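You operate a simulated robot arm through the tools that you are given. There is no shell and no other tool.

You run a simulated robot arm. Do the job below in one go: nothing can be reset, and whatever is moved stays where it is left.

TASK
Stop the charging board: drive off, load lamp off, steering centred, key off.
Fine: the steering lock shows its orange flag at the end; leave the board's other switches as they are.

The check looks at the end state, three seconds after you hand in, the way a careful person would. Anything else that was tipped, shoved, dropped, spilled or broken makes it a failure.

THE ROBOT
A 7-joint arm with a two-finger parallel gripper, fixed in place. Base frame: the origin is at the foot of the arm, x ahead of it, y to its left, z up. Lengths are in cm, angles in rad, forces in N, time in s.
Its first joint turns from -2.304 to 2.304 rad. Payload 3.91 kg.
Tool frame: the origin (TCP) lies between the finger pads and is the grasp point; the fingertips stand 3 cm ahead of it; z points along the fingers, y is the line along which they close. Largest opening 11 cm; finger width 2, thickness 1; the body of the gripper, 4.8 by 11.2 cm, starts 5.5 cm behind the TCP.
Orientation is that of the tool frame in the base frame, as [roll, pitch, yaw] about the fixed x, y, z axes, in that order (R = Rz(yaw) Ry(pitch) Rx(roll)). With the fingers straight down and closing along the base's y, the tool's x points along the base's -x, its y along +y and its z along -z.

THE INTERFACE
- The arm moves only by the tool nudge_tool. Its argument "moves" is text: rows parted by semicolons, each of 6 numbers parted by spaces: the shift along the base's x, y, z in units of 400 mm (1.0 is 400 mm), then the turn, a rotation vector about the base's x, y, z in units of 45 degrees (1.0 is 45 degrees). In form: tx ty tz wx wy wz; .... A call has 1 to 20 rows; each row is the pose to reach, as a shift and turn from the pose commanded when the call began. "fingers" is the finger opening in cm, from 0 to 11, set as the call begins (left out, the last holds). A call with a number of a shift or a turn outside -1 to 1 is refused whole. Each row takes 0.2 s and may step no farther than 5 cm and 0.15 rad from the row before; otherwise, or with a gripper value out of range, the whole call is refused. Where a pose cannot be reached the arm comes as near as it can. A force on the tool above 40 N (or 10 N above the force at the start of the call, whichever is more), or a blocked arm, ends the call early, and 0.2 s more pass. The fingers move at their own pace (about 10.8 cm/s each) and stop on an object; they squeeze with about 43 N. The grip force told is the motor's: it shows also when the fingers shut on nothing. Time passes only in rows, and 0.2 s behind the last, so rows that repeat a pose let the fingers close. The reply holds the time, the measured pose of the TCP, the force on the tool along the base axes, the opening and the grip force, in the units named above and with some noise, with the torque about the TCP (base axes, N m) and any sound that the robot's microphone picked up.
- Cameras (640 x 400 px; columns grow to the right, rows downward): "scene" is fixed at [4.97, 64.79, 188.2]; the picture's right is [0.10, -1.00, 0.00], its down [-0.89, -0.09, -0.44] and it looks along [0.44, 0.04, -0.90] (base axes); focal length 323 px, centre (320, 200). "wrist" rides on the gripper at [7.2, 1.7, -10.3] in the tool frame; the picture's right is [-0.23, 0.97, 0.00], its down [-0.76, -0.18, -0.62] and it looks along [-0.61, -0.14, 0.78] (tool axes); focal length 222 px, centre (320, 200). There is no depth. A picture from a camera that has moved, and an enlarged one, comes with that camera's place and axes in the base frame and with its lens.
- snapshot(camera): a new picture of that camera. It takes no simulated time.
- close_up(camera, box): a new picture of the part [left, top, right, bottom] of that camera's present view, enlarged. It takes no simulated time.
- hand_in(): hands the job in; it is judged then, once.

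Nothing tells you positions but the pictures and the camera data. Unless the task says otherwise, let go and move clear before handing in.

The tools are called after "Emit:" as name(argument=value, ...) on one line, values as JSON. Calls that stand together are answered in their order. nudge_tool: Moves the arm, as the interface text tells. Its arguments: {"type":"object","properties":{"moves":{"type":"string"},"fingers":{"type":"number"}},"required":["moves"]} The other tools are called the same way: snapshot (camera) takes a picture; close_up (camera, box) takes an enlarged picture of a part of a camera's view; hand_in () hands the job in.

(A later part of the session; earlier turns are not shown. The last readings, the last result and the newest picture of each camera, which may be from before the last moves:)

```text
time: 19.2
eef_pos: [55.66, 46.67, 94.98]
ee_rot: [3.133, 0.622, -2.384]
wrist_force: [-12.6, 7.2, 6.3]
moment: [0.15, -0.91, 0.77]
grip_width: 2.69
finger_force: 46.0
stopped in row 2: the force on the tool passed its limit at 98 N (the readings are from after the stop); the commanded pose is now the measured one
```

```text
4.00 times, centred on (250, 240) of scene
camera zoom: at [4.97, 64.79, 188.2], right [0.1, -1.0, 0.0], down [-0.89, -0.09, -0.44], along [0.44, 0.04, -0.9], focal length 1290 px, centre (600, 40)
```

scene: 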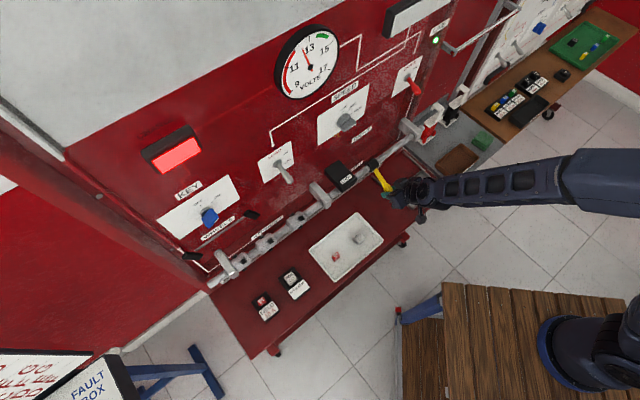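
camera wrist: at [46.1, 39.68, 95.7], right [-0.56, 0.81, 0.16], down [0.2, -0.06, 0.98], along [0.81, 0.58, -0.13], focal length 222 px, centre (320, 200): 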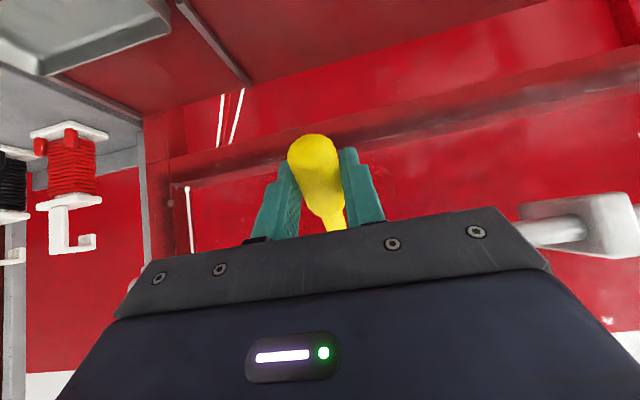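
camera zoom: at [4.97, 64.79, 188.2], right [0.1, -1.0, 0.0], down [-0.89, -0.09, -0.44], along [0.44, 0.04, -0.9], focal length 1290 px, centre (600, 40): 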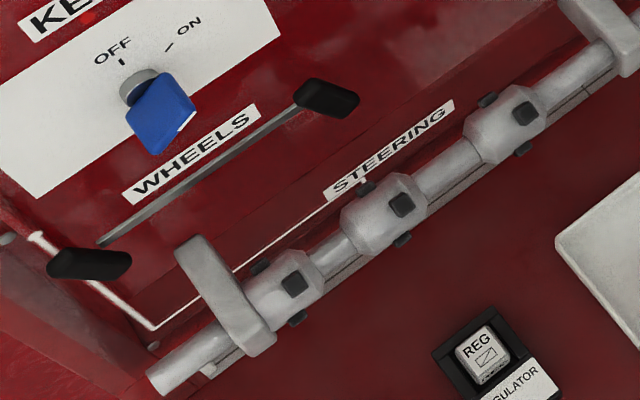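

The lever moved a little, but the force spiked because I went too fast. I'll continue with much smaller steps.

Emit:
nudge_tool(moves="-0.002 -0.002 0.0062 -0.0232 0.024 0; -0.0039 -0.0038 0.0124 -0.0463 0.048 0; -0.0057 -0.0055 0.0187 -0.0695 0.0719 0; -0.0074 -0.0071 0.025 -0.0926 0.0959 0; -0.0089 -0.0086 0.0314 -0.1158 0.1199 0; -0.0104 -0.01 0.0379 -0.1389 0.1439 0")

Emit:
close_up(camera="scene", box=[310, 120, 470, 220])

Emit:
snapshot(camera="wrist")

```text
time: 20.7
eef_pos: [55.27, 46.25, 96.53]
ee_rot: [3.131, 0.464, -2.383]
wrist_force: [-3.1, 7.0, 2.3]
moment: [-0.27, -0.51, 0.97]
grip_width: 2.68
finger_force: 45.7
stopped in row 6: the force on the tool passed its limit at 42 N (the readings are from after the stop); the commanded pose is now the measured one
```

```text
4.00 times, centred on (390, 170) of scene
camera zoom: at [4.97, 64.79, 188.2], right [0.1, -1.0, 0.0], down [-0.89, -0.09, -0.44], along [0.44, 0.04, -0.9], focal length 1290 px, centre (40, 320)
```

zoom: 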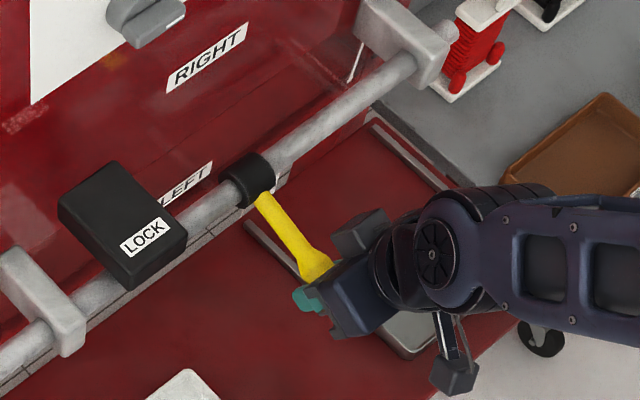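

```text
taken
camera wrist: at [46.25, 39.71, 102.53], right [-0.53, 0.84, 0.11], down [0.42, 0.14, 0.9], along [0.74, 0.52, -0.43], focal length 222 px, centre (320, 200)
```

wrist: 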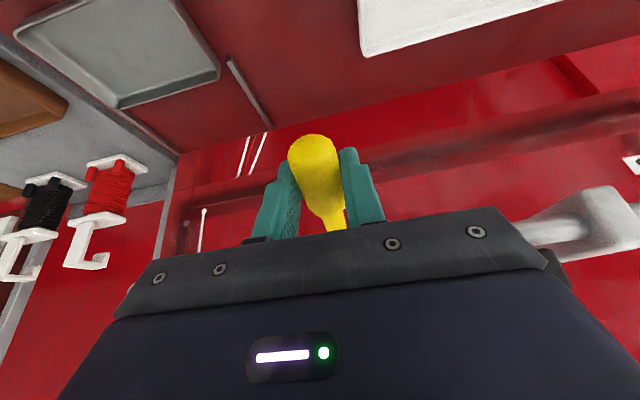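

It is moving smoothly at small steps and is now about 16° below level. I'll continue the arc.

Emit:
nudge_tool(moves="-0.0013 -0.0013 0.0065 -0.0232 0.024 0; -0.0024 -0.0024 0.0131 -0.0463 0.048 0; -0.0035 -0.0034 0.0197 -0.0695 0.0719 0; -0.0044 -0.0043 0.0263 -0.0926 0.0959 0; -0.0052 -0.005 0.033 -0.1158 0.1199 0")

Emit:
close_up(camera="scene", box=[310, 120, 470, 220])

Emit:
close_up(camera="scene", box=[170, 190, 330, 290])

Emit:
snapshot(camera="wrist")

```text
time: 21.9
eef_pos: [55.15, 46.13, 98.0]
ee_rot: [3.135, 0.337, -2.385]
wrist_force: [4.7, 22.3, 4.6]
moment: [0.15, -0.28, 0.94]
grip_width: 2.67
finger_force: 45.0
```

```text
4.00 times, centred on (390, 170) of scene
camera zoom: at [4.97, 64.79, 188.2], right [0.1, -1.0, 0.0], down [-0.89, -0.09, -0.44], along [0.44, 0.04, -0.9], focal length 1290 px, centre (40, 320)
```

zoom: 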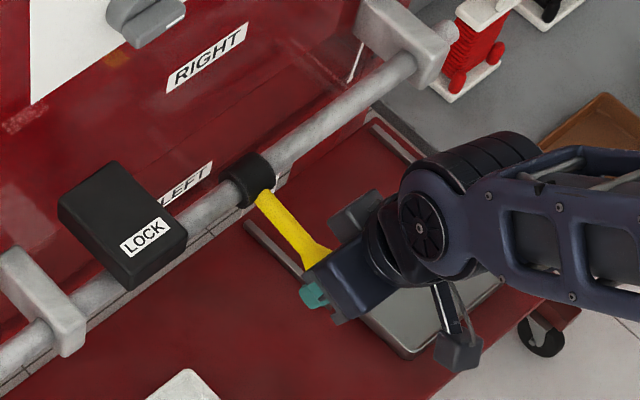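

```text
4.00 times, centred on (250, 240) of scene
camera zoom: at [4.97, 64.79, 188.2], right [0.1, -1.0, 0.0], down [-0.89, -0.09, -0.44], along [0.44, 0.04, -0.9], focal length 1290 px, centre (600, 40)
```

zoom: 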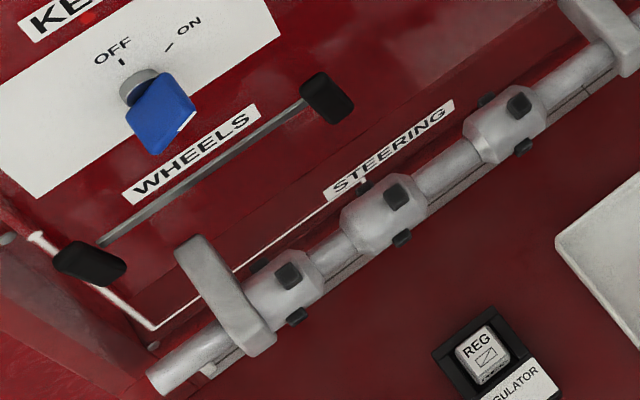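

```text
taken
camera wrist: at [46.7, 40.17, 105.29], right [-0.51, 0.85, 0.08], down [0.5, 0.22, 0.84], along [0.7, 0.47, -0.54], focal length 222 px, centre (320, 200)
```

wrist: 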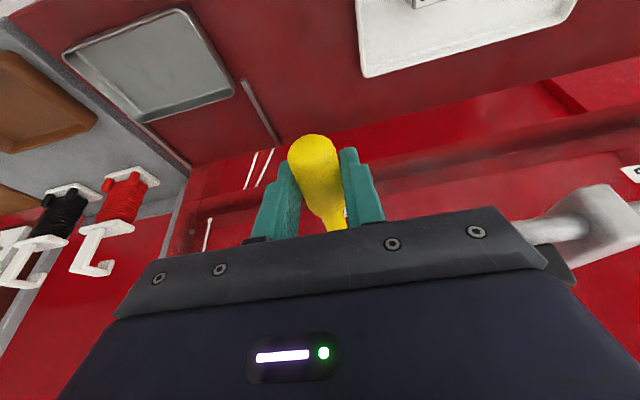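

The wheels indicator is turning towards straight. The lever is still about 9° below level, so I'll continue slowly with a small inward correction.

Emit:
nudge_tool(moves="0.0005 0.0005 0.0066 -0.0232 0.024 0; 0.001 0.001 0.0132 -0.0463 0.048 0; 0.0015 0.0015 0.0199 -0.0695 0.0719 0; 0.0018 0.0018 0.0266 -0.0926 0.0959 0")

Emit:
close_up(camera="scene", box=[310, 120, 470, 220])

Emit:
close_up(camera="scene", box=[180, 190, 276, 250])

Emit:
snapshot(camera="wrist")

```text
time: 22.9
eef_pos: [55.27, 46.06, 99.02]
ee_rot: [3.137, 0.23, -2.383]
wrist_force: [-10.6, 7.5, 9.3]
moment: [0.85, -0.63, 1.08]
grip_width: 2.67
finger_force: 44.3
```

```text
4.00 times, centred on (390, 170) of scene
camera zoom: at [4.97, 64.79, 188.2], right [0.1, -1.0, 0.0], down [-0.89, -0.09, -0.44], along [0.44, 0.04, -0.9], focal length 1290 px, centre (40, 320)
```

zoom: 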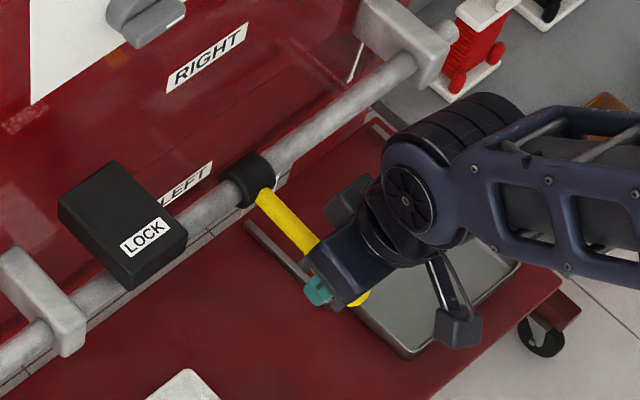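

```text
6.67 times, centred on (228, 220) of scene
camera zoom: at [4.97, 64.79, 188.2], right [0.1, -1.0, 0.0], down [-0.89, -0.09, -0.44], along [0.44, 0.04, -0.9], focal length 2151 px, centre (933, 67)
```

zoom: 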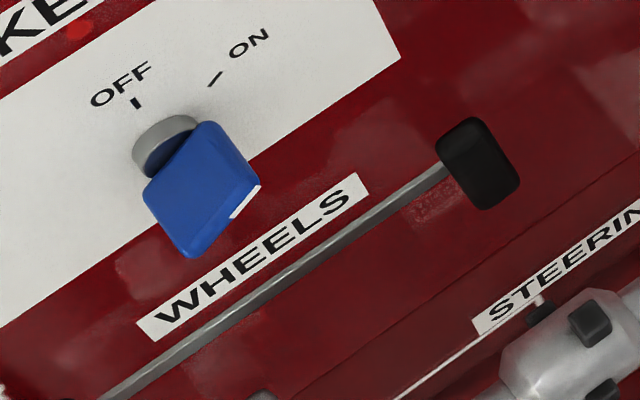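

```text
taken
camera wrist: at [47.28, 40.72, 107.35], right [-0.51, 0.86, 0.06], down [0.56, 0.28, 0.78], along [0.65, 0.43, -0.63], focal length 222 px, centre (320, 200)
```

wrist: 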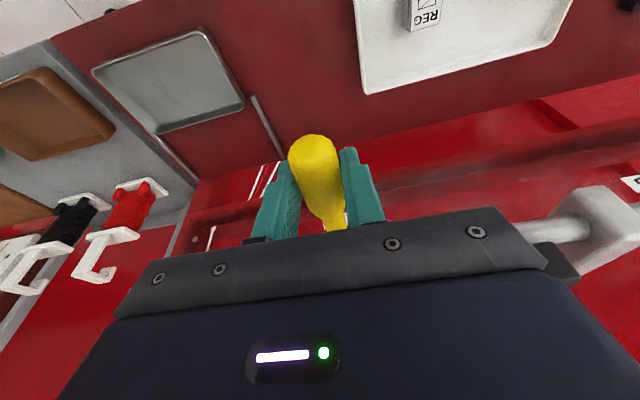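

The wheel now looks nearly straight. I'll release the handle, rise clear and measure the lever angle directly.

Emit:
nudge_tool(moves="0 0 0 0 0 0; 0 0 0 0 0 0; 0 0 0 0 0 0", fingers=7)

Emit:
nudge_tool(moves="-0.0162 -0.0156 0.0975 0 0 0; -0.0324 -0.0312 0.195 0 0 0; -0.0486 -0.0468 0.2925 0 0 0; -0.1286 -0.1241 0.2925 0 0 0; -0.2086 -0.2014 0.2925 0 0 0")

Emit:
snapshot(camera="wrist")

Emit:
close_up(camera="scene", box=[310, 120, 470, 220])

Emit:
close_up(camera="scene", box=[180, 190, 276, 250])

```text
time: 23.7
eef_pos: [55.37, 46.05, 99.06]
ee_rot: [3.134, 0.228, -2.383]
wrist_force: [1.2, -0.5, 0.4]
moment: [0.05, 0.0, -0.03]
grip_width: 6.99
finger_force: 0.1
```

```text
time: 24.9
eef_pos: [47.03, 38.04, 110.7]
ee_rot: [3.137, 0.227, -2.384]
wrist_force: [-0.7, 0.4, 0.2]
moment: [-0.03, -0.02, 0.01]
grip_width: 6.99
finger_force: 0.1
```

```text
taken
camera wrist: at [39.06, 32.75, 119.05], right [-0.51, 0.86, 0.06], down [0.56, 0.28, 0.78], along [0.65, 0.43, -0.62], focal length 222 px, centre (320, 200)
```

wrist: 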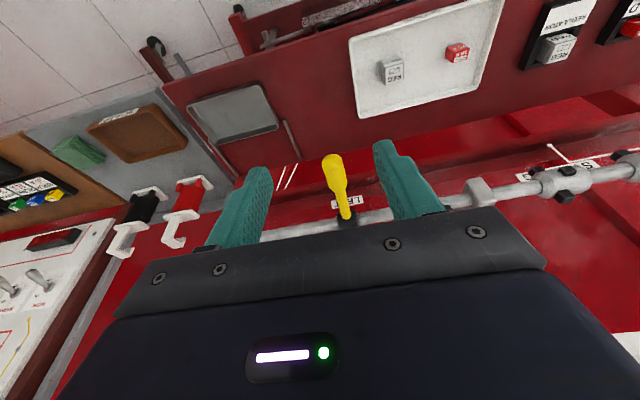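

```text
4.00 times, centred on (390, 170) of scene
camera zoom: at [4.97, 64.79, 188.2], right [0.1, -1.0, 0.0], down [-0.89, -0.09, -0.44], along [0.44, 0.04, -0.9], focal length 1290 px, centre (40, 320)
```

zoom: 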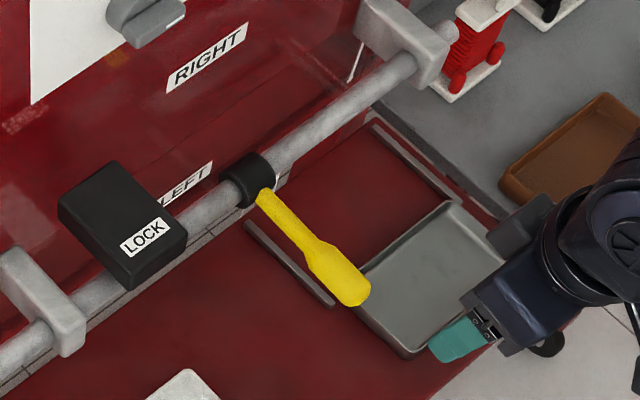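

```text
6.67 times, centred on (228, 220) of scene
camera zoom: at [4.97, 64.79, 188.2], right [0.1, -1.0, 0.0], down [-0.89, -0.09, -0.44], along [0.44, 0.04, -0.9], focal length 2151 px, centre (933, 67)
```

zoom: 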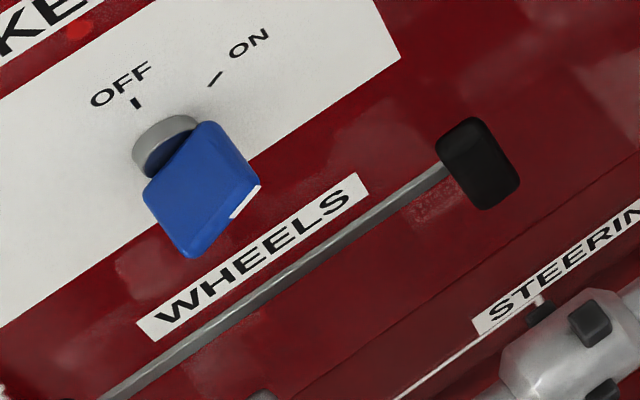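

The lever holds its position after release. I'll measure its angle from close-ups of both cameras.

Emit:
close_up(camera="wrist", box=[250, 130, 410, 230])

Emit:
close_up(camera="scene", box=[350, 150, 414, 210])

Emit:
close_up(camera="wrist", box=[480, 130, 640, 230])

```text
4.00 times, centred on (330, 180) of wrist
camera zoom: at [39.06, 32.75, 119.05], right [-0.51, 0.86, 0.06], down [0.56, 0.28, 0.78], along [0.65, 0.43, -0.62], focal length 888 px, centre (280, 280)
```

zoom: 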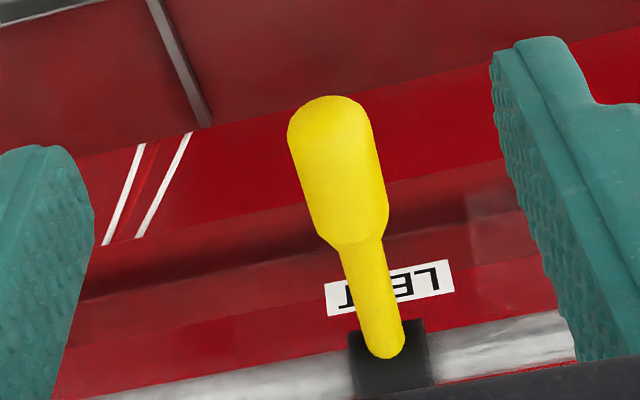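

```text
6.67 times, centred on (382, 180) of scene
camera zoom: at [4.97, 64.79, 188.2], right [0.1, -1.0, 0.0], down [-0.89, -0.09, -0.44], along [0.44, 0.04, -0.9], focal length 2151 px, centre (-93, 333)
```

zoom: 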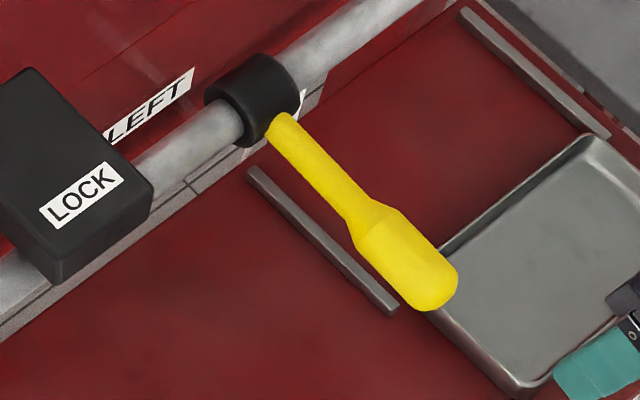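

```text
4.00 times, centred on (560, 180) of wrist
camera zoom: at [39.06, 32.75, 119.05], right [-0.51, 0.86, 0.06], down [0.56, 0.28, 0.78], along [0.65, 0.43, -0.62], focal length 888 px, centre (-640, 280)
```

zoom: 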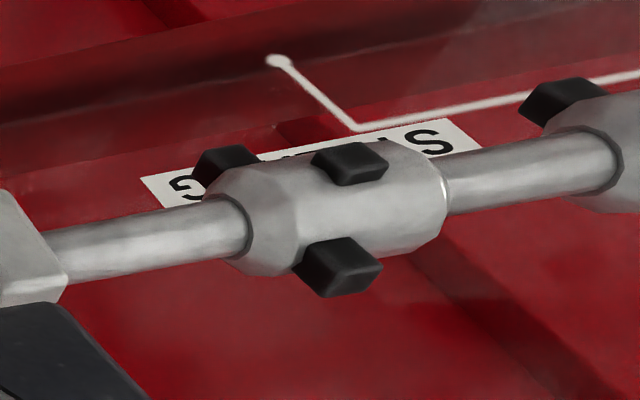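

My estimate says the lever is still around 4° low, but it isn't precise. I'll place the camera level with the bar to measure it properly.

Emit:
nudge_tool(moves="-0.0044 -0.0103 -0.025 0.11 -0.1139 0; -0.0088 -0.0206 -0.05 0.22 -0.2278 0; -0.0132 -0.0309 -0.075 0.33 -0.3417 0; -0.0176 -0.0412 -0.1 0.44 -0.4556 0; -0.022 -0.0515 -0.125 0.55 -0.5695 0; -0.0264 -0.0618 -0.15 0.66 -0.6834 0; -0.0308 -0.0721 -0.175 0.77 -0.7973 0; -0.035 -0.0825 -0.2 0.88 -0.911 0", fingers=0)

Emit:
snapshot(camera="wrist")

Emit:
close_up(camera="wrist", box=[240, 70, 400, 170])

```text
time: 26.7
eef_pos: [47.46, 38.23, 103.41]
ee_rot: [3.105, 1.226, -2.407]
wrist_force: [0.0, -0.6, 0.3]
moment: [-0.02, 0.03, -0.03]
grip_width: 0.0
finger_force: 37.4
out of reach, approached as far as the arm can: row 4, 5, 7, 8
```

```text
taken
camera wrist: at [37.58, 30.86, 100.0], right [-0.62, 0.75, 0.23], down [-0.1, -0.37, 0.93], along [0.78, 0.55, 0.31], focal length 222 px, centre (320, 200)
```

wrist: 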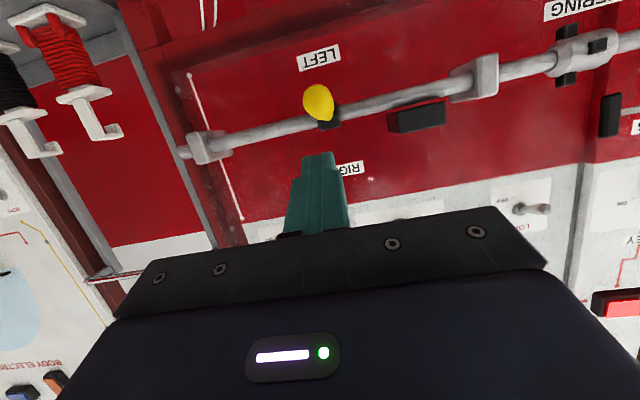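

```text
4.00 times, centred on (320, 120) of wrist
camera zoom: at [37.58, 30.86, 100.0], right [-0.62, 0.75, 0.23], down [-0.1, -0.37, 0.93], along [0.78, 0.55, 0.31], focal length 888 px, centre (320, 520)
```

zoom: 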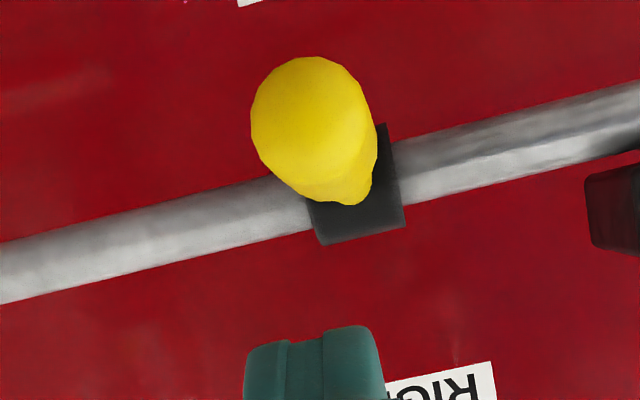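

Seen end-on, the bar axis is at z≈99.0 and the handle end is about 1.3 cm lower, so the lever is about 6.4° below level. I'll regrip and rotate the remainder. First comes the pre-grasp above the handle.

Emit:
nudge_tool(moves="0.0214 0.0228 0.011 -0.1158 0.1199 0; 0.0428 0.0457 0.0221 -0.2316 0.2398 0; 0.0642 0.0685 0.0331 -0.3474 0.3597 0; 0.0855 0.0913 0.0442 -0.4631 0.4795 0; 0.1069 0.1142 0.0553 -0.5789 0.5994 0; 0.1283 0.137 0.0663 -0.6947 0.7193 0", fingers=7)

Emit:
snapshot(camera="wrist")

```text
time: 28.1
eef_pos: [54.66, 43.06, 106.48]
ee_rot: [-3.029, 0.482, -2.252]
wrist_force: [2.0, -4.8, -1.2]
moment: [0.36, 0.14, 0.18]
grip_width: 7.01
finger_force: 0.2
out of reach, approached as far as the arm can: row 4, 5
```

```text
taken
camera wrist: at [45.43, 36.18, 111.98], right [-0.59, 0.8, 0.01], down [0.32, 0.23, 0.92], along [0.74, 0.55, -0.39], focal length 222 px, centre (320, 200)
```

wrist: 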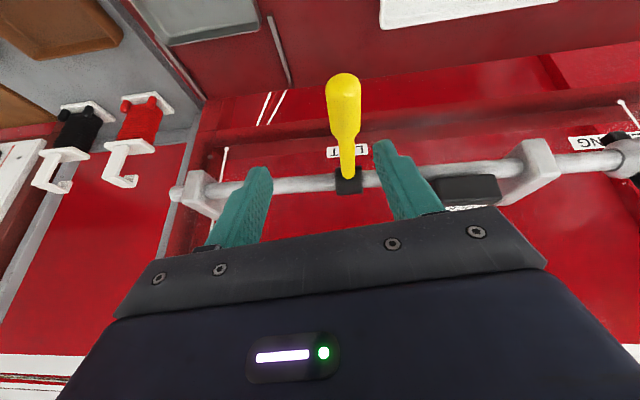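

The arm had trouble reaching in a couple of rows, and the orientation is slightly off. I'll hold still to let it settle.

Emit:
nudge_tool(moves="0 0 0 0 0 0; 0 0 0 0 0 0; 0 0 0 0 0 0")

Emit:
snapshot(camera="scene")

```text
time: 28.9
eef_pos: [52.71, 43.56, 106.04]
ee_rot: [3.133, 0.437, -2.386]
wrist_force: [-0.4, -0.4, -0.6]
moment: [0.03, 0.01, -0.02]
grip_width: 7.0
finger_force: 0.2
```

```text
taken
```

scene: 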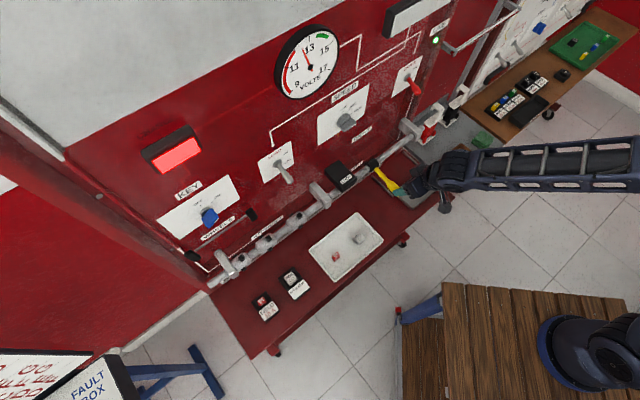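

It settled where intended. I'll descend to straddle the handle and close on it.

Emit:
nudge_tool(moves="0.0221 0.023 -0.0678 0 0 0; 0.0442 0.046 -0.1357 0 0 0; 0.0663 0.069 -0.2035 0 0 0; 0.0663 0.069 -0.2035 0 0 0")

Emit:
nudge_tool(moves="0 0 0 0 0 0; 0 0 0 0 0 0; 0 0 0 0 0 0", fingers=0)

Emit:
snapshot(camera="wrist")

```text
time: 29.9
eef_pos: [55.25, 46.42, 97.73]
ee_rot: [3.133, 0.438, -2.387]
wrist_force: [-0.2, 0.2, 0.2]
moment: [-0.01, 0.0, -0.02]
grip_width: 7.0
finger_force: 0.0
```

```text
time: 30.7
eef_pos: [55.35, 46.37, 97.69]
ee_rot: [3.133, 0.437, -2.387]
wrist_force: [10.0, -7.8, 0.4]
moment: [-0.13, -0.09, 1.09]
grip_width: 2.71
finger_force: 44.7
```

```text
taken
camera wrist: at [46.37, 39.87, 104.03], right [-0.52, 0.85, 0.1], down [0.43, 0.16, 0.89], along [0.73, 0.51, -0.45], focal length 222 px, centre (320, 200)
```

wrist: 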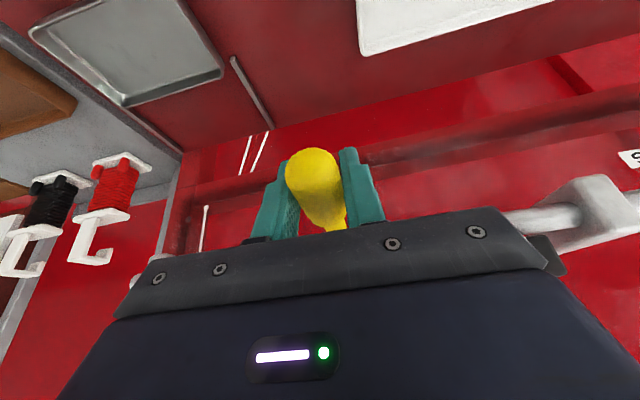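

Gripped again. I'll rotate it up by the remaining 7° slowly, with a small sideways correction for the lateral load.

Emit:
nudge_tool(moves="0.001 -0.0015 0.0059 -0.0216 0.0224 0; 0.0015 -0.0025 0.0119 -0.0432 0.0448 0; 0.002 -0.0035 0.0178 -0.0649 0.0671 0; 0.002 -0.0045 0.0238 -0.0865 0.0895 0; 0.002 -0.005 0.0297 -0.1081 0.1119 0; 0.002 -0.005 0.0297 -0.1081 0.1119 0")

Emit:
snapshot(camera="wrist")

Emit:
close_up(camera="scene", box=[180, 190, 276, 250])

```text
time: 32.1
eef_pos: [55.38, 46.27, 99.16]
ee_rot: [3.134, 0.317, -2.384]
wrist_force: [-13.3, 1.5, 6.2]
moment: [0.69, -0.5, 0.93]
grip_width: 2.7
finger_force: 45.3
```

```text
taken
camera wrist: at [46.95, 40.39, 106.56], right [-0.51, 0.85, 0.08], down [0.51, 0.23, 0.83], along [0.69, 0.47, -0.55], focal length 222 px, centre (320, 200)
```

wrist: 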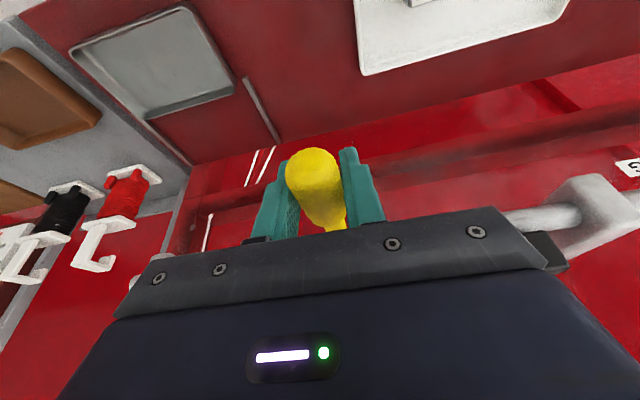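

```text
6.67 times, centred on (228, 220) of scene
camera zoom: at [4.97, 64.79, 188.2], right [0.1, -1.0, 0.0], down [-0.89, -0.09, -0.44], along [0.44, 0.04, -0.9], focal length 2151 px, centre (933, 67)
```

zoom: 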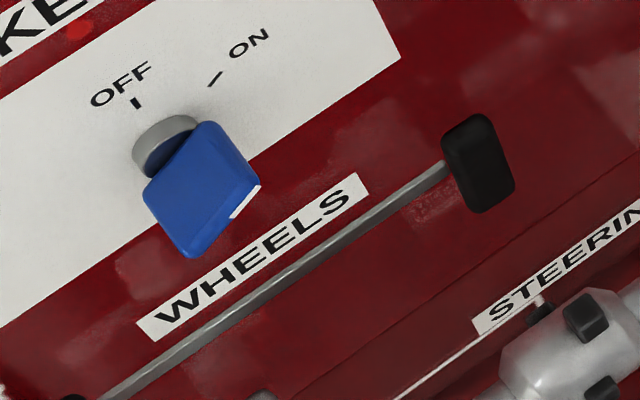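

The wheel now looks in line with the board's vertical. I'll release, back off and measure the lever end-on again.

Emit:
nudge_tool(moves="0 0 0 0 0 0; 0 0 0 0 0 0; 0 0 0 0 0 0", fingers=7)

Emit:
nudge_tool(moves="-0.0225 -0.0217 0.095 0 0 0; -0.0504 -0.0486 0.2125 0 0 0; -0.0954 -0.0991 0.2125 0.1102 -0.1141 0; -0.1369 -0.1461 0.2 0.2202 -0.228 0; -0.1784 -0.1932 0.175 0.3305 -0.3422 0; -0.1749 -0.1967 0.15 0.4406 -0.4562 0; -0.1715 -0.2003 0.125 0.5509 -0.5704 0; -0.168 -0.2039 0.1 0.6607 -0.6841 0; -0.1645 -0.2075 0.0688 0.7711 -0.7984 0; -0.1645 -0.2075 0.0688 0.7711 -0.7984 0; -0.1645 -0.2075 0.0688 0.7711 -0.7984 0")

Emit:
snapshot(camera="wrist")

Emit:
close_up(camera="wrist", box=[240, 70, 400, 170])

```text
time: 32.9
eef_pos: [55.52, 46.09, 98.92]
ee_rot: [3.134, 0.315, -2.386]
wrist_force: [-1.2, 0.0, 0.5]
moment: [-0.02, 0.01, -0.01]
grip_width: 6.97
finger_force: 0.1
```

```text
time: 35.3
eef_pos: [48.88, 37.87, 101.67]
ee_rot: [3.108, 1.188, -2.403]
wrist_force: [0.3, 0.0, -0.1]
moment: [-0.03, -0.03, 0.0]
grip_width: 6.98
finger_force: 0.0
out of reach, approached as far as the arm can: row 5, 6
```

```text
taken
camera wrist: at [38.86, 30.45, 98.8], right [-0.61, 0.76, 0.22], down [-0.08, -0.34, 0.94], along [0.79, 0.56, 0.27], focal length 222 px, centre (320, 200)
```

wrist: 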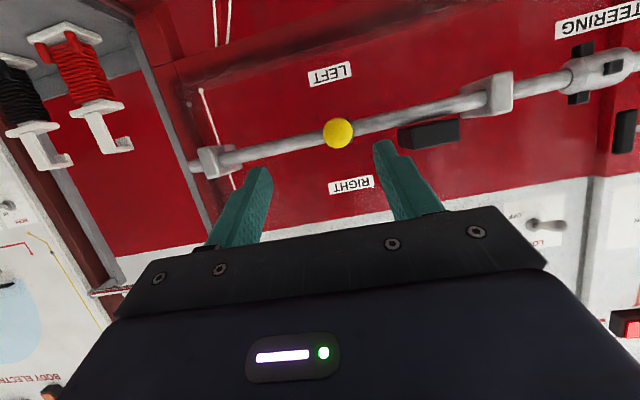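

```text
4.00 times, centred on (320, 120) of wrist
camera zoom: at [38.86, 30.45, 98.8], right [-0.61, 0.76, 0.22], down [-0.08, -0.34, 0.94], along [0.79, 0.56, 0.27], focal length 888 px, centre (320, 520)
```

zoom: 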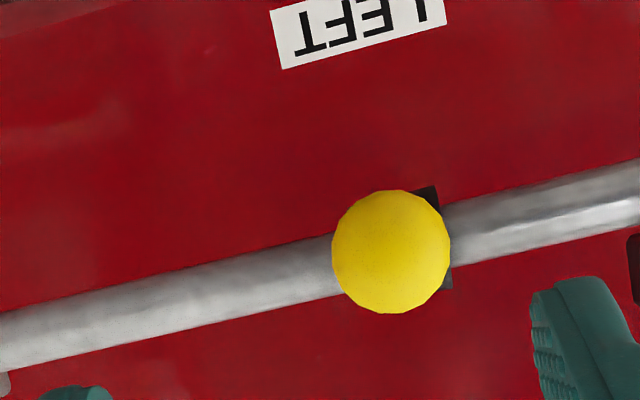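

The lever end now covers the bar axis exactly, within about 0.5° of level and midway between LEFT and RIGHT, so the steering is centred. Next I'll move up and across to the KEY.

Emit:
nudge_tool(moves="0.0162 0.0156 0.1115 0.0679 -0.0704 0; 0.0324 0.0312 0.223 0.1358 -0.1408 0; 0.0486 0.0468 0.3345 0.2037 -0.2112 0; 0.0648 0.0624 0.446 0.2716 -0.2816 0; 0.081 0.078 0.5575 0.3395 -0.352 0; 0.081 0.078 0.5575 0.3395 -0.352 0", fingers=4)

Emit:
nudge_tool(moves="-0.0805 0.0834 0 0 0 0; -0.161 0.1668 0 0 0 0; -0.2415 0.2502 0 0 0 0; -0.322 0.3336 0 0 0 0; -0.4025 0.417 0 0 0 0; -0.483 0.5004 0 0 0 0; -0.5635 0.5838 0 0 0 0; -0.644 0.6672 0 0 0 0; -0.7245 0.7506 0 0 0 0; -0.805 0.834 0 0 0 0; -0.8855 0.9174 0 0 0 0; -0.8855 0.9174 0 0 0 0")

Emit:
snapshot(camera="wrist")

Emit:
snapshot(camera="scene")

```text
time: 36.7
eef_pos: [52.07, 41.05, 124.06]
ee_rot: [1.366, 1.561, 2.138]
wrist_force: [-0.5, -0.8, 0.3]
moment: [0.01, 0.01, -0.03]
grip_width: 3.99
finger_force: 0.1
```

```text
time: 39.3
eef_pos: [16.71, 77.71, 124.1]
ee_rot: [1.423, 1.561, 2.193]
wrist_force: [0.3, -0.9, 0.0]
moment: [0.01, 0.0, 0.03]
grip_width: 3.97
finger_force: 0.1
```

```text
taken
camera wrist: at [8.11, 71.66, 116.78], right [-0.68, 0.7, 0.24], down [-0.32, -0.57, 0.76], along [0.66, 0.44, 0.61], focal length 222 px, centre (320, 200)
```

wrist: 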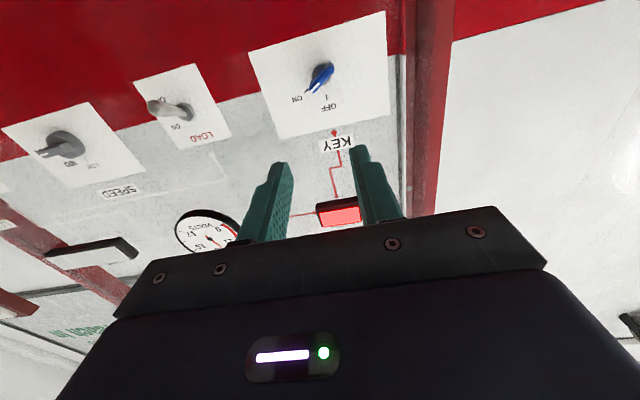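

```text
taken
```

scene: 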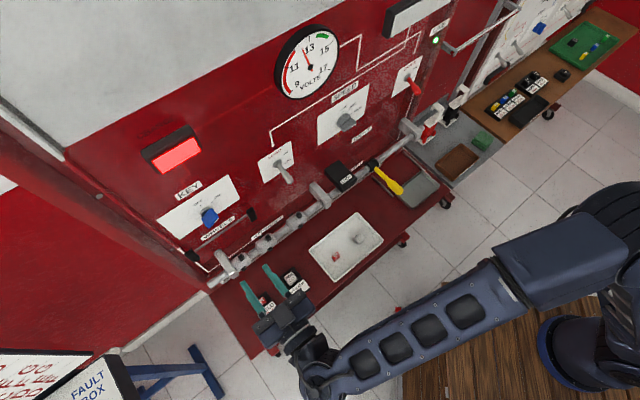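

I'm now in front of the KEY. I'll zoom in on it from both cameras to fix the axis and blade angle.

Emit:
close_up(camera="wrist", box=[240, 20, 400, 120])

Emit:
close_up(camera="scene", box=[160, 170, 256, 230])

Emit:
close_up(camera="scene", box=[310, 130, 438, 210])

```text
4.00 times, centred on (320, 70) of wrist
camera zoom: at [8.11, 71.66, 116.78], right [-0.68, 0.7, 0.24], down [-0.32, -0.57, 0.76], along [0.66, 0.44, 0.61], focal length 888 px, centre (320, 720)
```

zoom: 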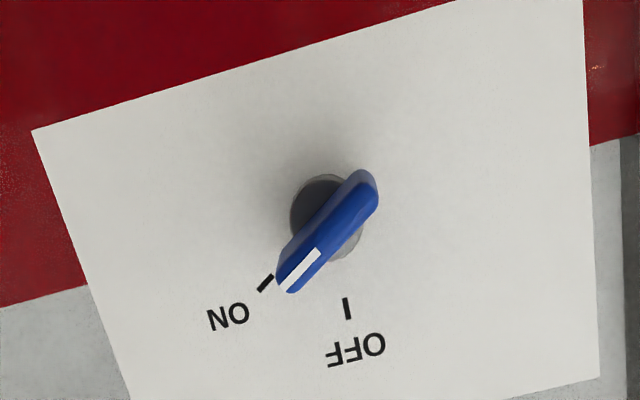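

```text
6.67 times, centred on (208, 200) of scene
camera zoom: at [4.97, 64.79, 188.2], right [0.1, -1.0, 0.0], down [-0.89, -0.09, -0.44], along [0.44, 0.04, -0.9], focal length 2151 px, centre (1067, 200)
```

zoom: 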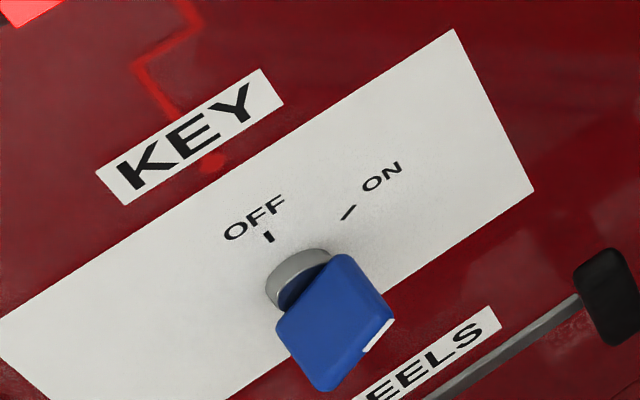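

```text
5.00 times, centred on (374, 170) of scene
camera zoom: at [4.97, 64.79, 188.2], right [0.1, -1.0, 0.0], down [-0.89, -0.09, -0.44], along [0.44, 0.04, -0.9], focal length 1613 px, centre (50, 350)
```

zoom: 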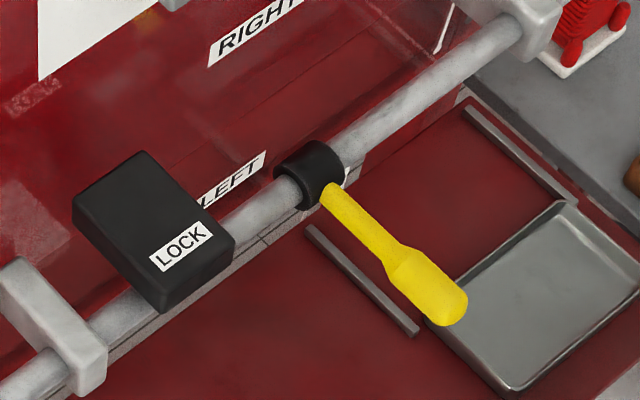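

The key axis is at about e −45.1, z 121.9 with the blade about 59° clockwise from OFF. I'll rotate the tool about its own axis to match the blade and come closer.

Emit:
nudge_tool(moves="0.0162 0.0192 -0.0069 0.1179 0.1139 0; 0.0325 0.0384 -0.0138 0.2358 0.2278 0; 0.0487 0.0576 -0.0206 0.3537 0.3417 0; 0.0649 0.0768 -0.0275 0.4716 0.4556 0; 0.0812 0.096 -0.0344 0.5895 0.5695 0; 0.0974 0.1151 -0.0413 0.7074 0.6834 0; 0.1136 0.1343 -0.0482 0.8253 0.7973 0; 0.1298 0.1535 -0.055 0.943 0.911 0; 0.1298 0.1535 -0.055 0.943 0.911 0", fingers=4)

Emit:
snapshot(camera="wrist")

Emit:
snapshot(camera="scene")

```text
time: 41.3
eef_pos: [21.96, 83.83, 121.98]
ee_rot: [1.564, 0.528, 2.336]
wrist_force: [-0.2, -0.7, 0.1]
moment: [-0.03, 0.01, 0.0]
grip_width: 4.0
finger_force: 0.1
```

```text
taken
camera wrist: at [9.51, 81.68, 119.58], right [-0.21, 0.21, 0.96], down [0.07, -0.97, 0.23], along [0.98, 0.12, 0.19], focal length 222 px, centre (320, 200)
```

wrist: 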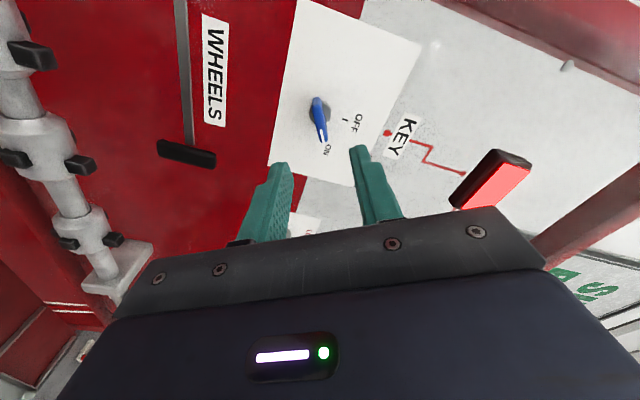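

```text
taken
```

scene: 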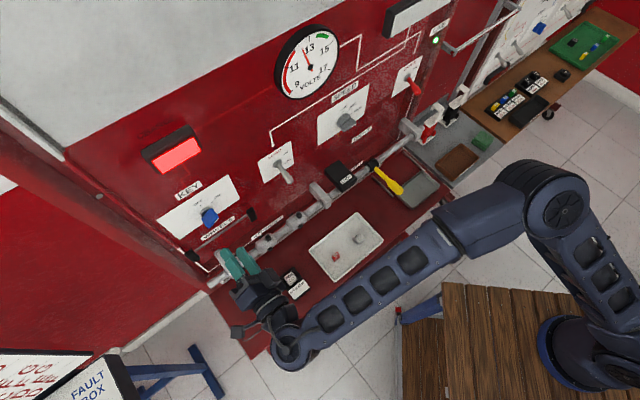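

The tool rotated freely, and the key appears in the tool's axis column. I'll zoom in to check alignment before advancing.

Emit:
close_up(camera="wrist", box=[240, 70, 400, 170])

Emit:
close_up(camera="scene", box=[170, 180, 298, 260])

```text
4.00 times, centred on (320, 120) of wrist
camera zoom: at [9.51, 81.68, 119.58], right [-0.21, 0.21, 0.96], down [0.07, -0.97, 0.23], along [0.98, 0.12, 0.19], focal length 888 px, centre (320, 520)
```

zoom: 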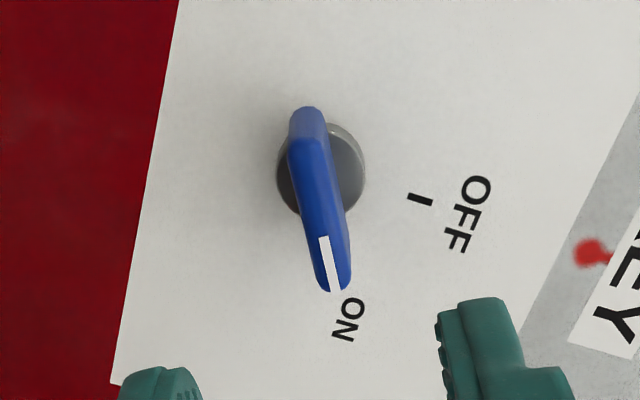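

```text
5.00 times, centred on (234, 220) of scene
camera zoom: at [4.97, 64.79, 188.2], right [0.1, -1.0, 0.0], down [-0.89, -0.09, -0.44], along [0.44, 0.04, -0.9], focal length 1613 px, centre (750, 100)
```

zoom: 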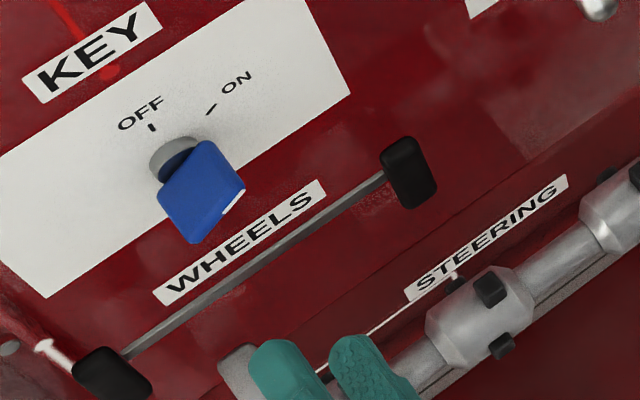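

The alignment is good, within a couple of millimetres. I'll advance so the fingers straddle the key blade.

Emit:
nudge_tool(moves="0.0393 0.0401 0 0 0 0; 0.0785 0.0802 0 0 0 0; 0.1178 0.1202 -0.001 0 0 0; 0.157 0.1603 -0.001 0 0 0; 0.157 0.1603 -0.001 0 0 0")

Emit:
snapshot(camera="wrist")

Emit:
close_up(camera="scene", box=[150, 170, 278, 250])

```text
time: 42.5
eef_pos: [28.17, 90.27, 121.73]
ee_rot: [1.565, 0.53, 2.337]
wrist_force: [0.3, 0.6, -0.6]
moment: [0.01, 0.01, 0.02]
grip_width: 3.99
finger_force: 0.0
```

```text
taken
camera wrist: at [15.82, 88.1, 119.49], right [-0.21, 0.21, 0.95], down [0.07, -0.97, 0.23], along [0.98, 0.12, 0.19], focal length 222 px, centre (320, 200)
```

wrist: 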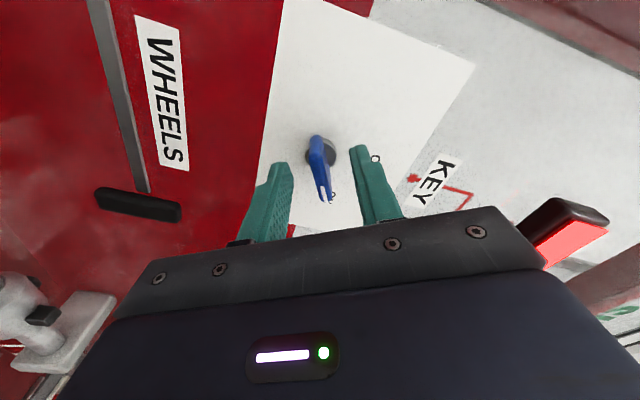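

```text
5.00 times, centred on (214, 210) of scene
camera zoom: at [4.97, 64.79, 188.2], right [0.1, -1.0, 0.0], down [-0.89, -0.09, -0.44], along [0.44, 0.04, -0.9], focal length 1613 px, centre (850, 150)
```

zoom: 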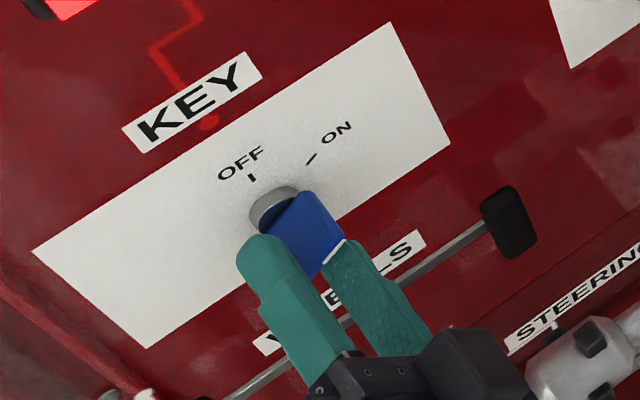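

The fingers appear to straddle the blade. I'll zoom in to check depth and centring.

Emit:
close_up(camera="wrist", box=[240, 120, 400, 220])

Emit:
close_up(camera="scene", box=[180, 195, 244, 235])

```text
4.00 times, centred on (320, 170) of wrist
camera zoom: at [15.82, 88.1, 119.49], right [-0.21, 0.21, 0.95], down [0.07, -0.97, 0.23], along [0.98, 0.12, 0.19], focal length 888 px, centre (320, 320)
```

zoom: 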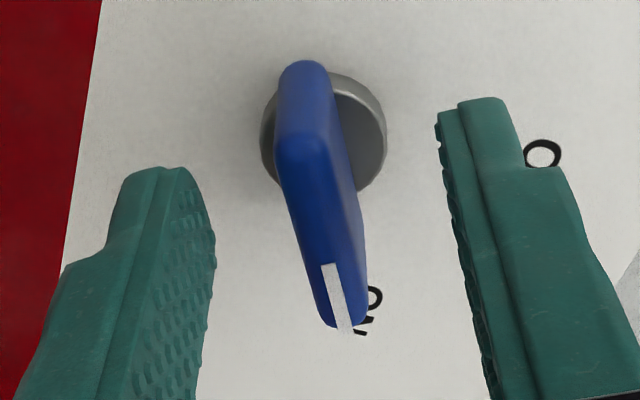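

```text
10.00 times, centred on (212, 215) of scene
camera zoom: at [4.97, 64.79, 188.2], right [0.1, -1.0, 0.0], down [-0.89, -0.09, -0.44], along [0.44, 0.04, -0.9], focal length 3226 px, centre (1400, 50)
```

zoom: 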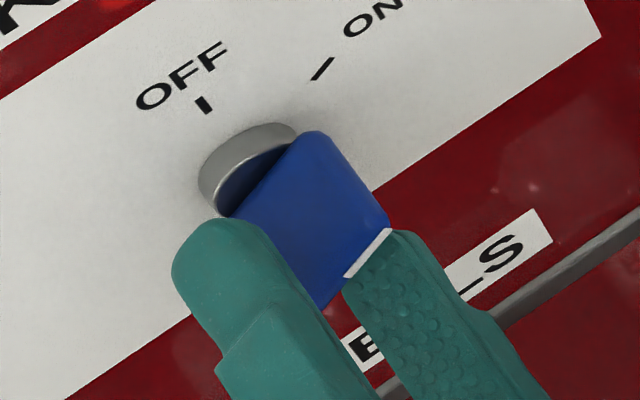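

The blade is parallel to the pads and centred. I'll close on it.

Emit:
nudge_tool(moves="0 0 0 0 0 0; 0 0 0 0 0 0; 0 0 0 0 0 0; 0 0 0 0 0 0", fingers=0)

Emit:
close_up(camera="wrist", box=[240, 120, 400, 220])

```text
time: 43.5
eef_pos: [28.17, 90.18, 121.84]
ee_rot: [1.566, 0.531, 2.336]
wrist_force: [2.2, 0.1, -2.0]
moment: [0.28, -0.28, 0.34]
grip_width: 0.91
finger_force: 44.8
```

```text
4.00 times, centred on (320, 170) of wrist
camera zoom: at [15.82, 88.09, 119.47], right [-0.21, 0.21, 0.95], down [0.07, -0.97, 0.23], along [0.98, 0.12, 0.19], focal length 888 px, centre (320, 320)
```

zoom: 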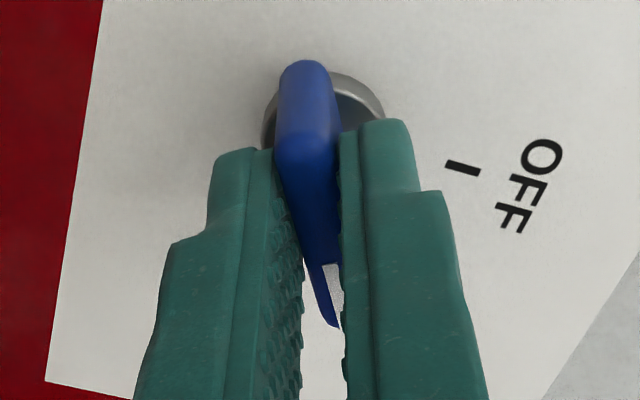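

The key is gripped with little side load. I'll turn it counter-clockwise towards OFF, half of the way first.

Emit:
nudge_tool(moves="0 0 0 -0.0479 -0.0464 0; 0 0 0 -0.0958 -0.0927 0; 0 0 0 -0.1437 -0.1391 0; 0 0 0 -0.1917 -0.1854 0; 0 0 0 -0.2396 -0.2318 0; 0 0 0 -0.2875 -0.2781 0; 0 0 0 -0.3354 -0.3245 0; 0 0 0 -0.3833 -0.3708 0; 0 0 0 -0.4312 -0.4172 0; 0 0 0 -0.4791 -0.4635 0")

Emit:
snapshot(camera="scene")

Emit:
close_up(camera="scene", box=[180, 195, 244, 235])

```text
time: 45.5
eef_pos: [28.26, 90.14, 121.68]
ee_rot: [1.565, 1.006, 2.336]
wrist_force: [1.2, -8.5, -1.2]
moment: [0.23, -0.19, 0.58]
grip_width: 0.9
finger_force: 44.0
stopped in row 10: the force on the tool passed its limit at 41 N (the readings are from after the stop); the commanded pose is now the measured one
```

```text
taken
```

scene: 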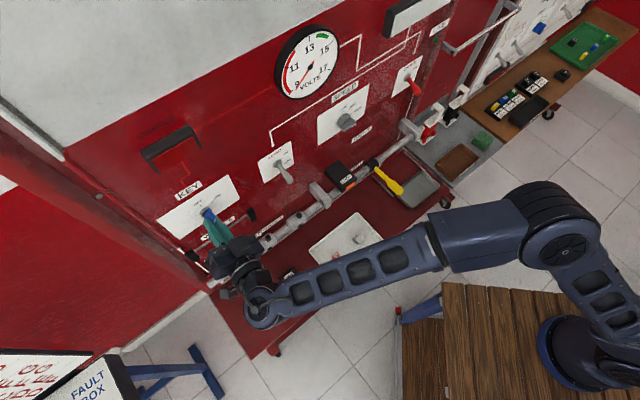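

```text
10.00 times, centred on (212, 215) of scene
camera zoom: at [4.97, 64.79, 188.2], right [0.1, -1.0, 0.0], down [-0.89, -0.09, -0.44], along [0.44, 0.04, -0.9], focal length 3226 px, centre (1400, 50)
```

zoom: 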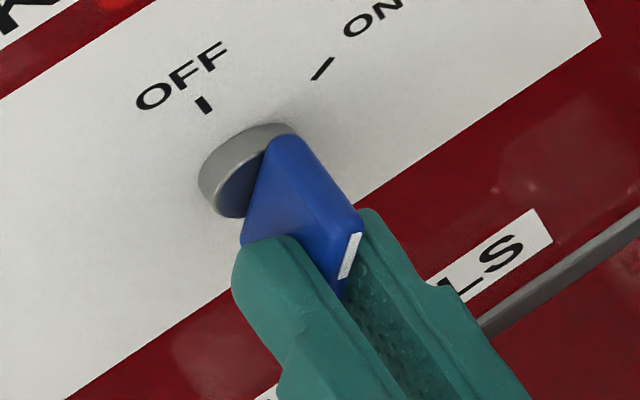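

The live lamp is out and the lock already shows its orange flag. The key is only about halfway, so I'll keep turning to the OFF mark.

Emit:
nudge_tool(moves="0.002 -0.002 0 -0.0399 -0.0386 0; 0.0026 -0.0027 0 -0.0799 -0.0773 0; 0.0026 -0.0027 0 -0.1198 -0.1159 0; 0.0026 -0.0027 0 -0.1597 -0.1545 0; 0.0026 -0.0027 0 -0.1996 -0.1931 0; 0.0026 -0.0027 0 -0.2396 -0.2318 0; 0.0026 -0.0027 0 -0.2795 -0.2704 0; 0.0026 -0.0027 0 -0.3194 -0.309 0")

Emit:
close_up(camera="scene", box=[180, 195, 244, 235])

Emit:
close_up(camera="wrist", box=[240, 100, 400, 200])

```text
time: 47.3
eef_pos: [28.23, 90.04, 121.54]
ee_rot: [1.564, 1.354, 2.334]
wrist_force: [2.0, -6.3, -7.1]
moment: [0.95, -0.92, 0.36]
grip_width: 0.9
finger_force: 45.3
```

```text
10.00 times, centred on (212, 215) of scene
camera zoom: at [4.97, 64.79, 188.2], right [0.1, -1.0, 0.0], down [-0.89, -0.09, -0.44], along [0.44, 0.04, -0.9], focal length 3226 px, centre (1400, 50)
```

zoom: 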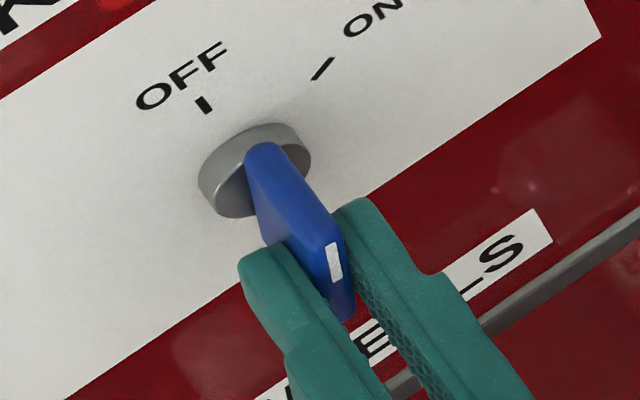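

```text
4.00 times, centred on (320, 150) of wrist
camera zoom: at [18.72, 85.11, 114.82], right [-0.63, 0.65, 0.43], down [-0.21, -0.68, 0.71], along [0.75, 0.35, 0.56], focal length 888 px, centre (320, 400)
```

zoom: 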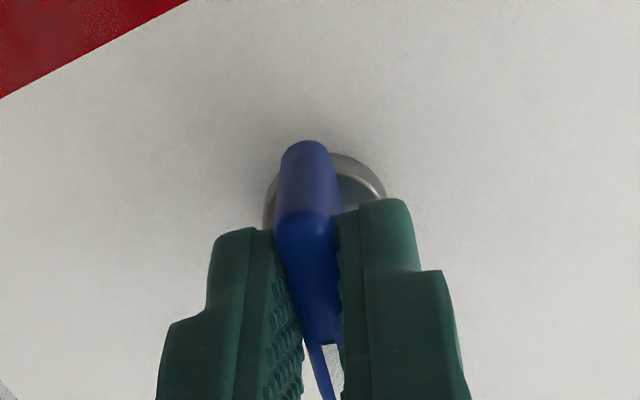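

Key at about 47° of turn and the blade is nearly vertical. I'll turn the last 12° gently.

Emit:
nudge_tool(moves="0 0 0 -0.0333 -0.0322 0; 0 0 0 -0.0666 -0.0644 0; 0 0 0 -0.0998 -0.0966 0; 0 0 0 -0.1331 -0.1288 0; 0 0 0 -0.1664 -0.161 0; 0 0 0 -0.1997 -0.1932 0; 0 0 0 -0.1997 -0.1932 0")

Emit:
close_up(camera="scene", box=[180, 195, 244, 235])

Emit:
snapshot(camera="wrist")

```text
time: 48.9
eef_pos: [28.41, 89.9, 121.69]
ee_rot: [-1.259, 1.565, -0.49]
wrist_force: [5.5, -25.2, -11.4]
moment: [0.56, -0.25, 0.34]
grip_width: 0.89
finger_force: 45.2
```

```text
10.00 times, centred on (212, 215) of scene
camera zoom: at [4.97, 64.79, 188.2], right [0.1, -1.0, 0.0], down [-0.89, -0.09, -0.44], along [0.44, 0.04, -0.9], focal length 3226 px, centre (1400, 50)
```

zoom: 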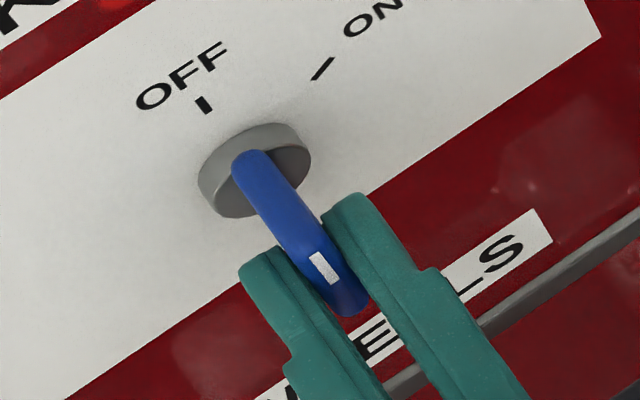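

```text
taken
camera wrist: at [19.83, 83.96, 114.29], right [-0.68, 0.7, 0.22], down [-0.33, -0.56, 0.76], along [0.66, 0.44, 0.61], focal length 222 px, centre (320, 200)
```

wrist: 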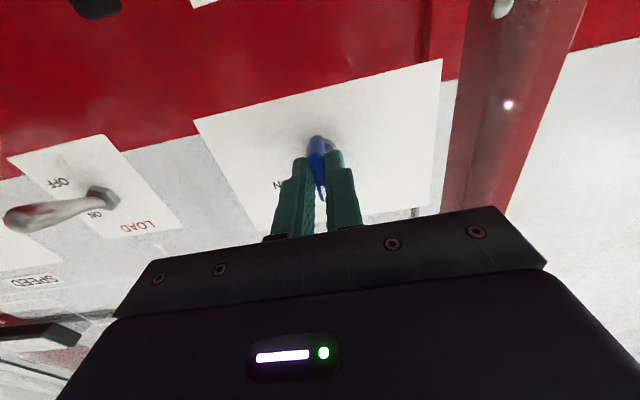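

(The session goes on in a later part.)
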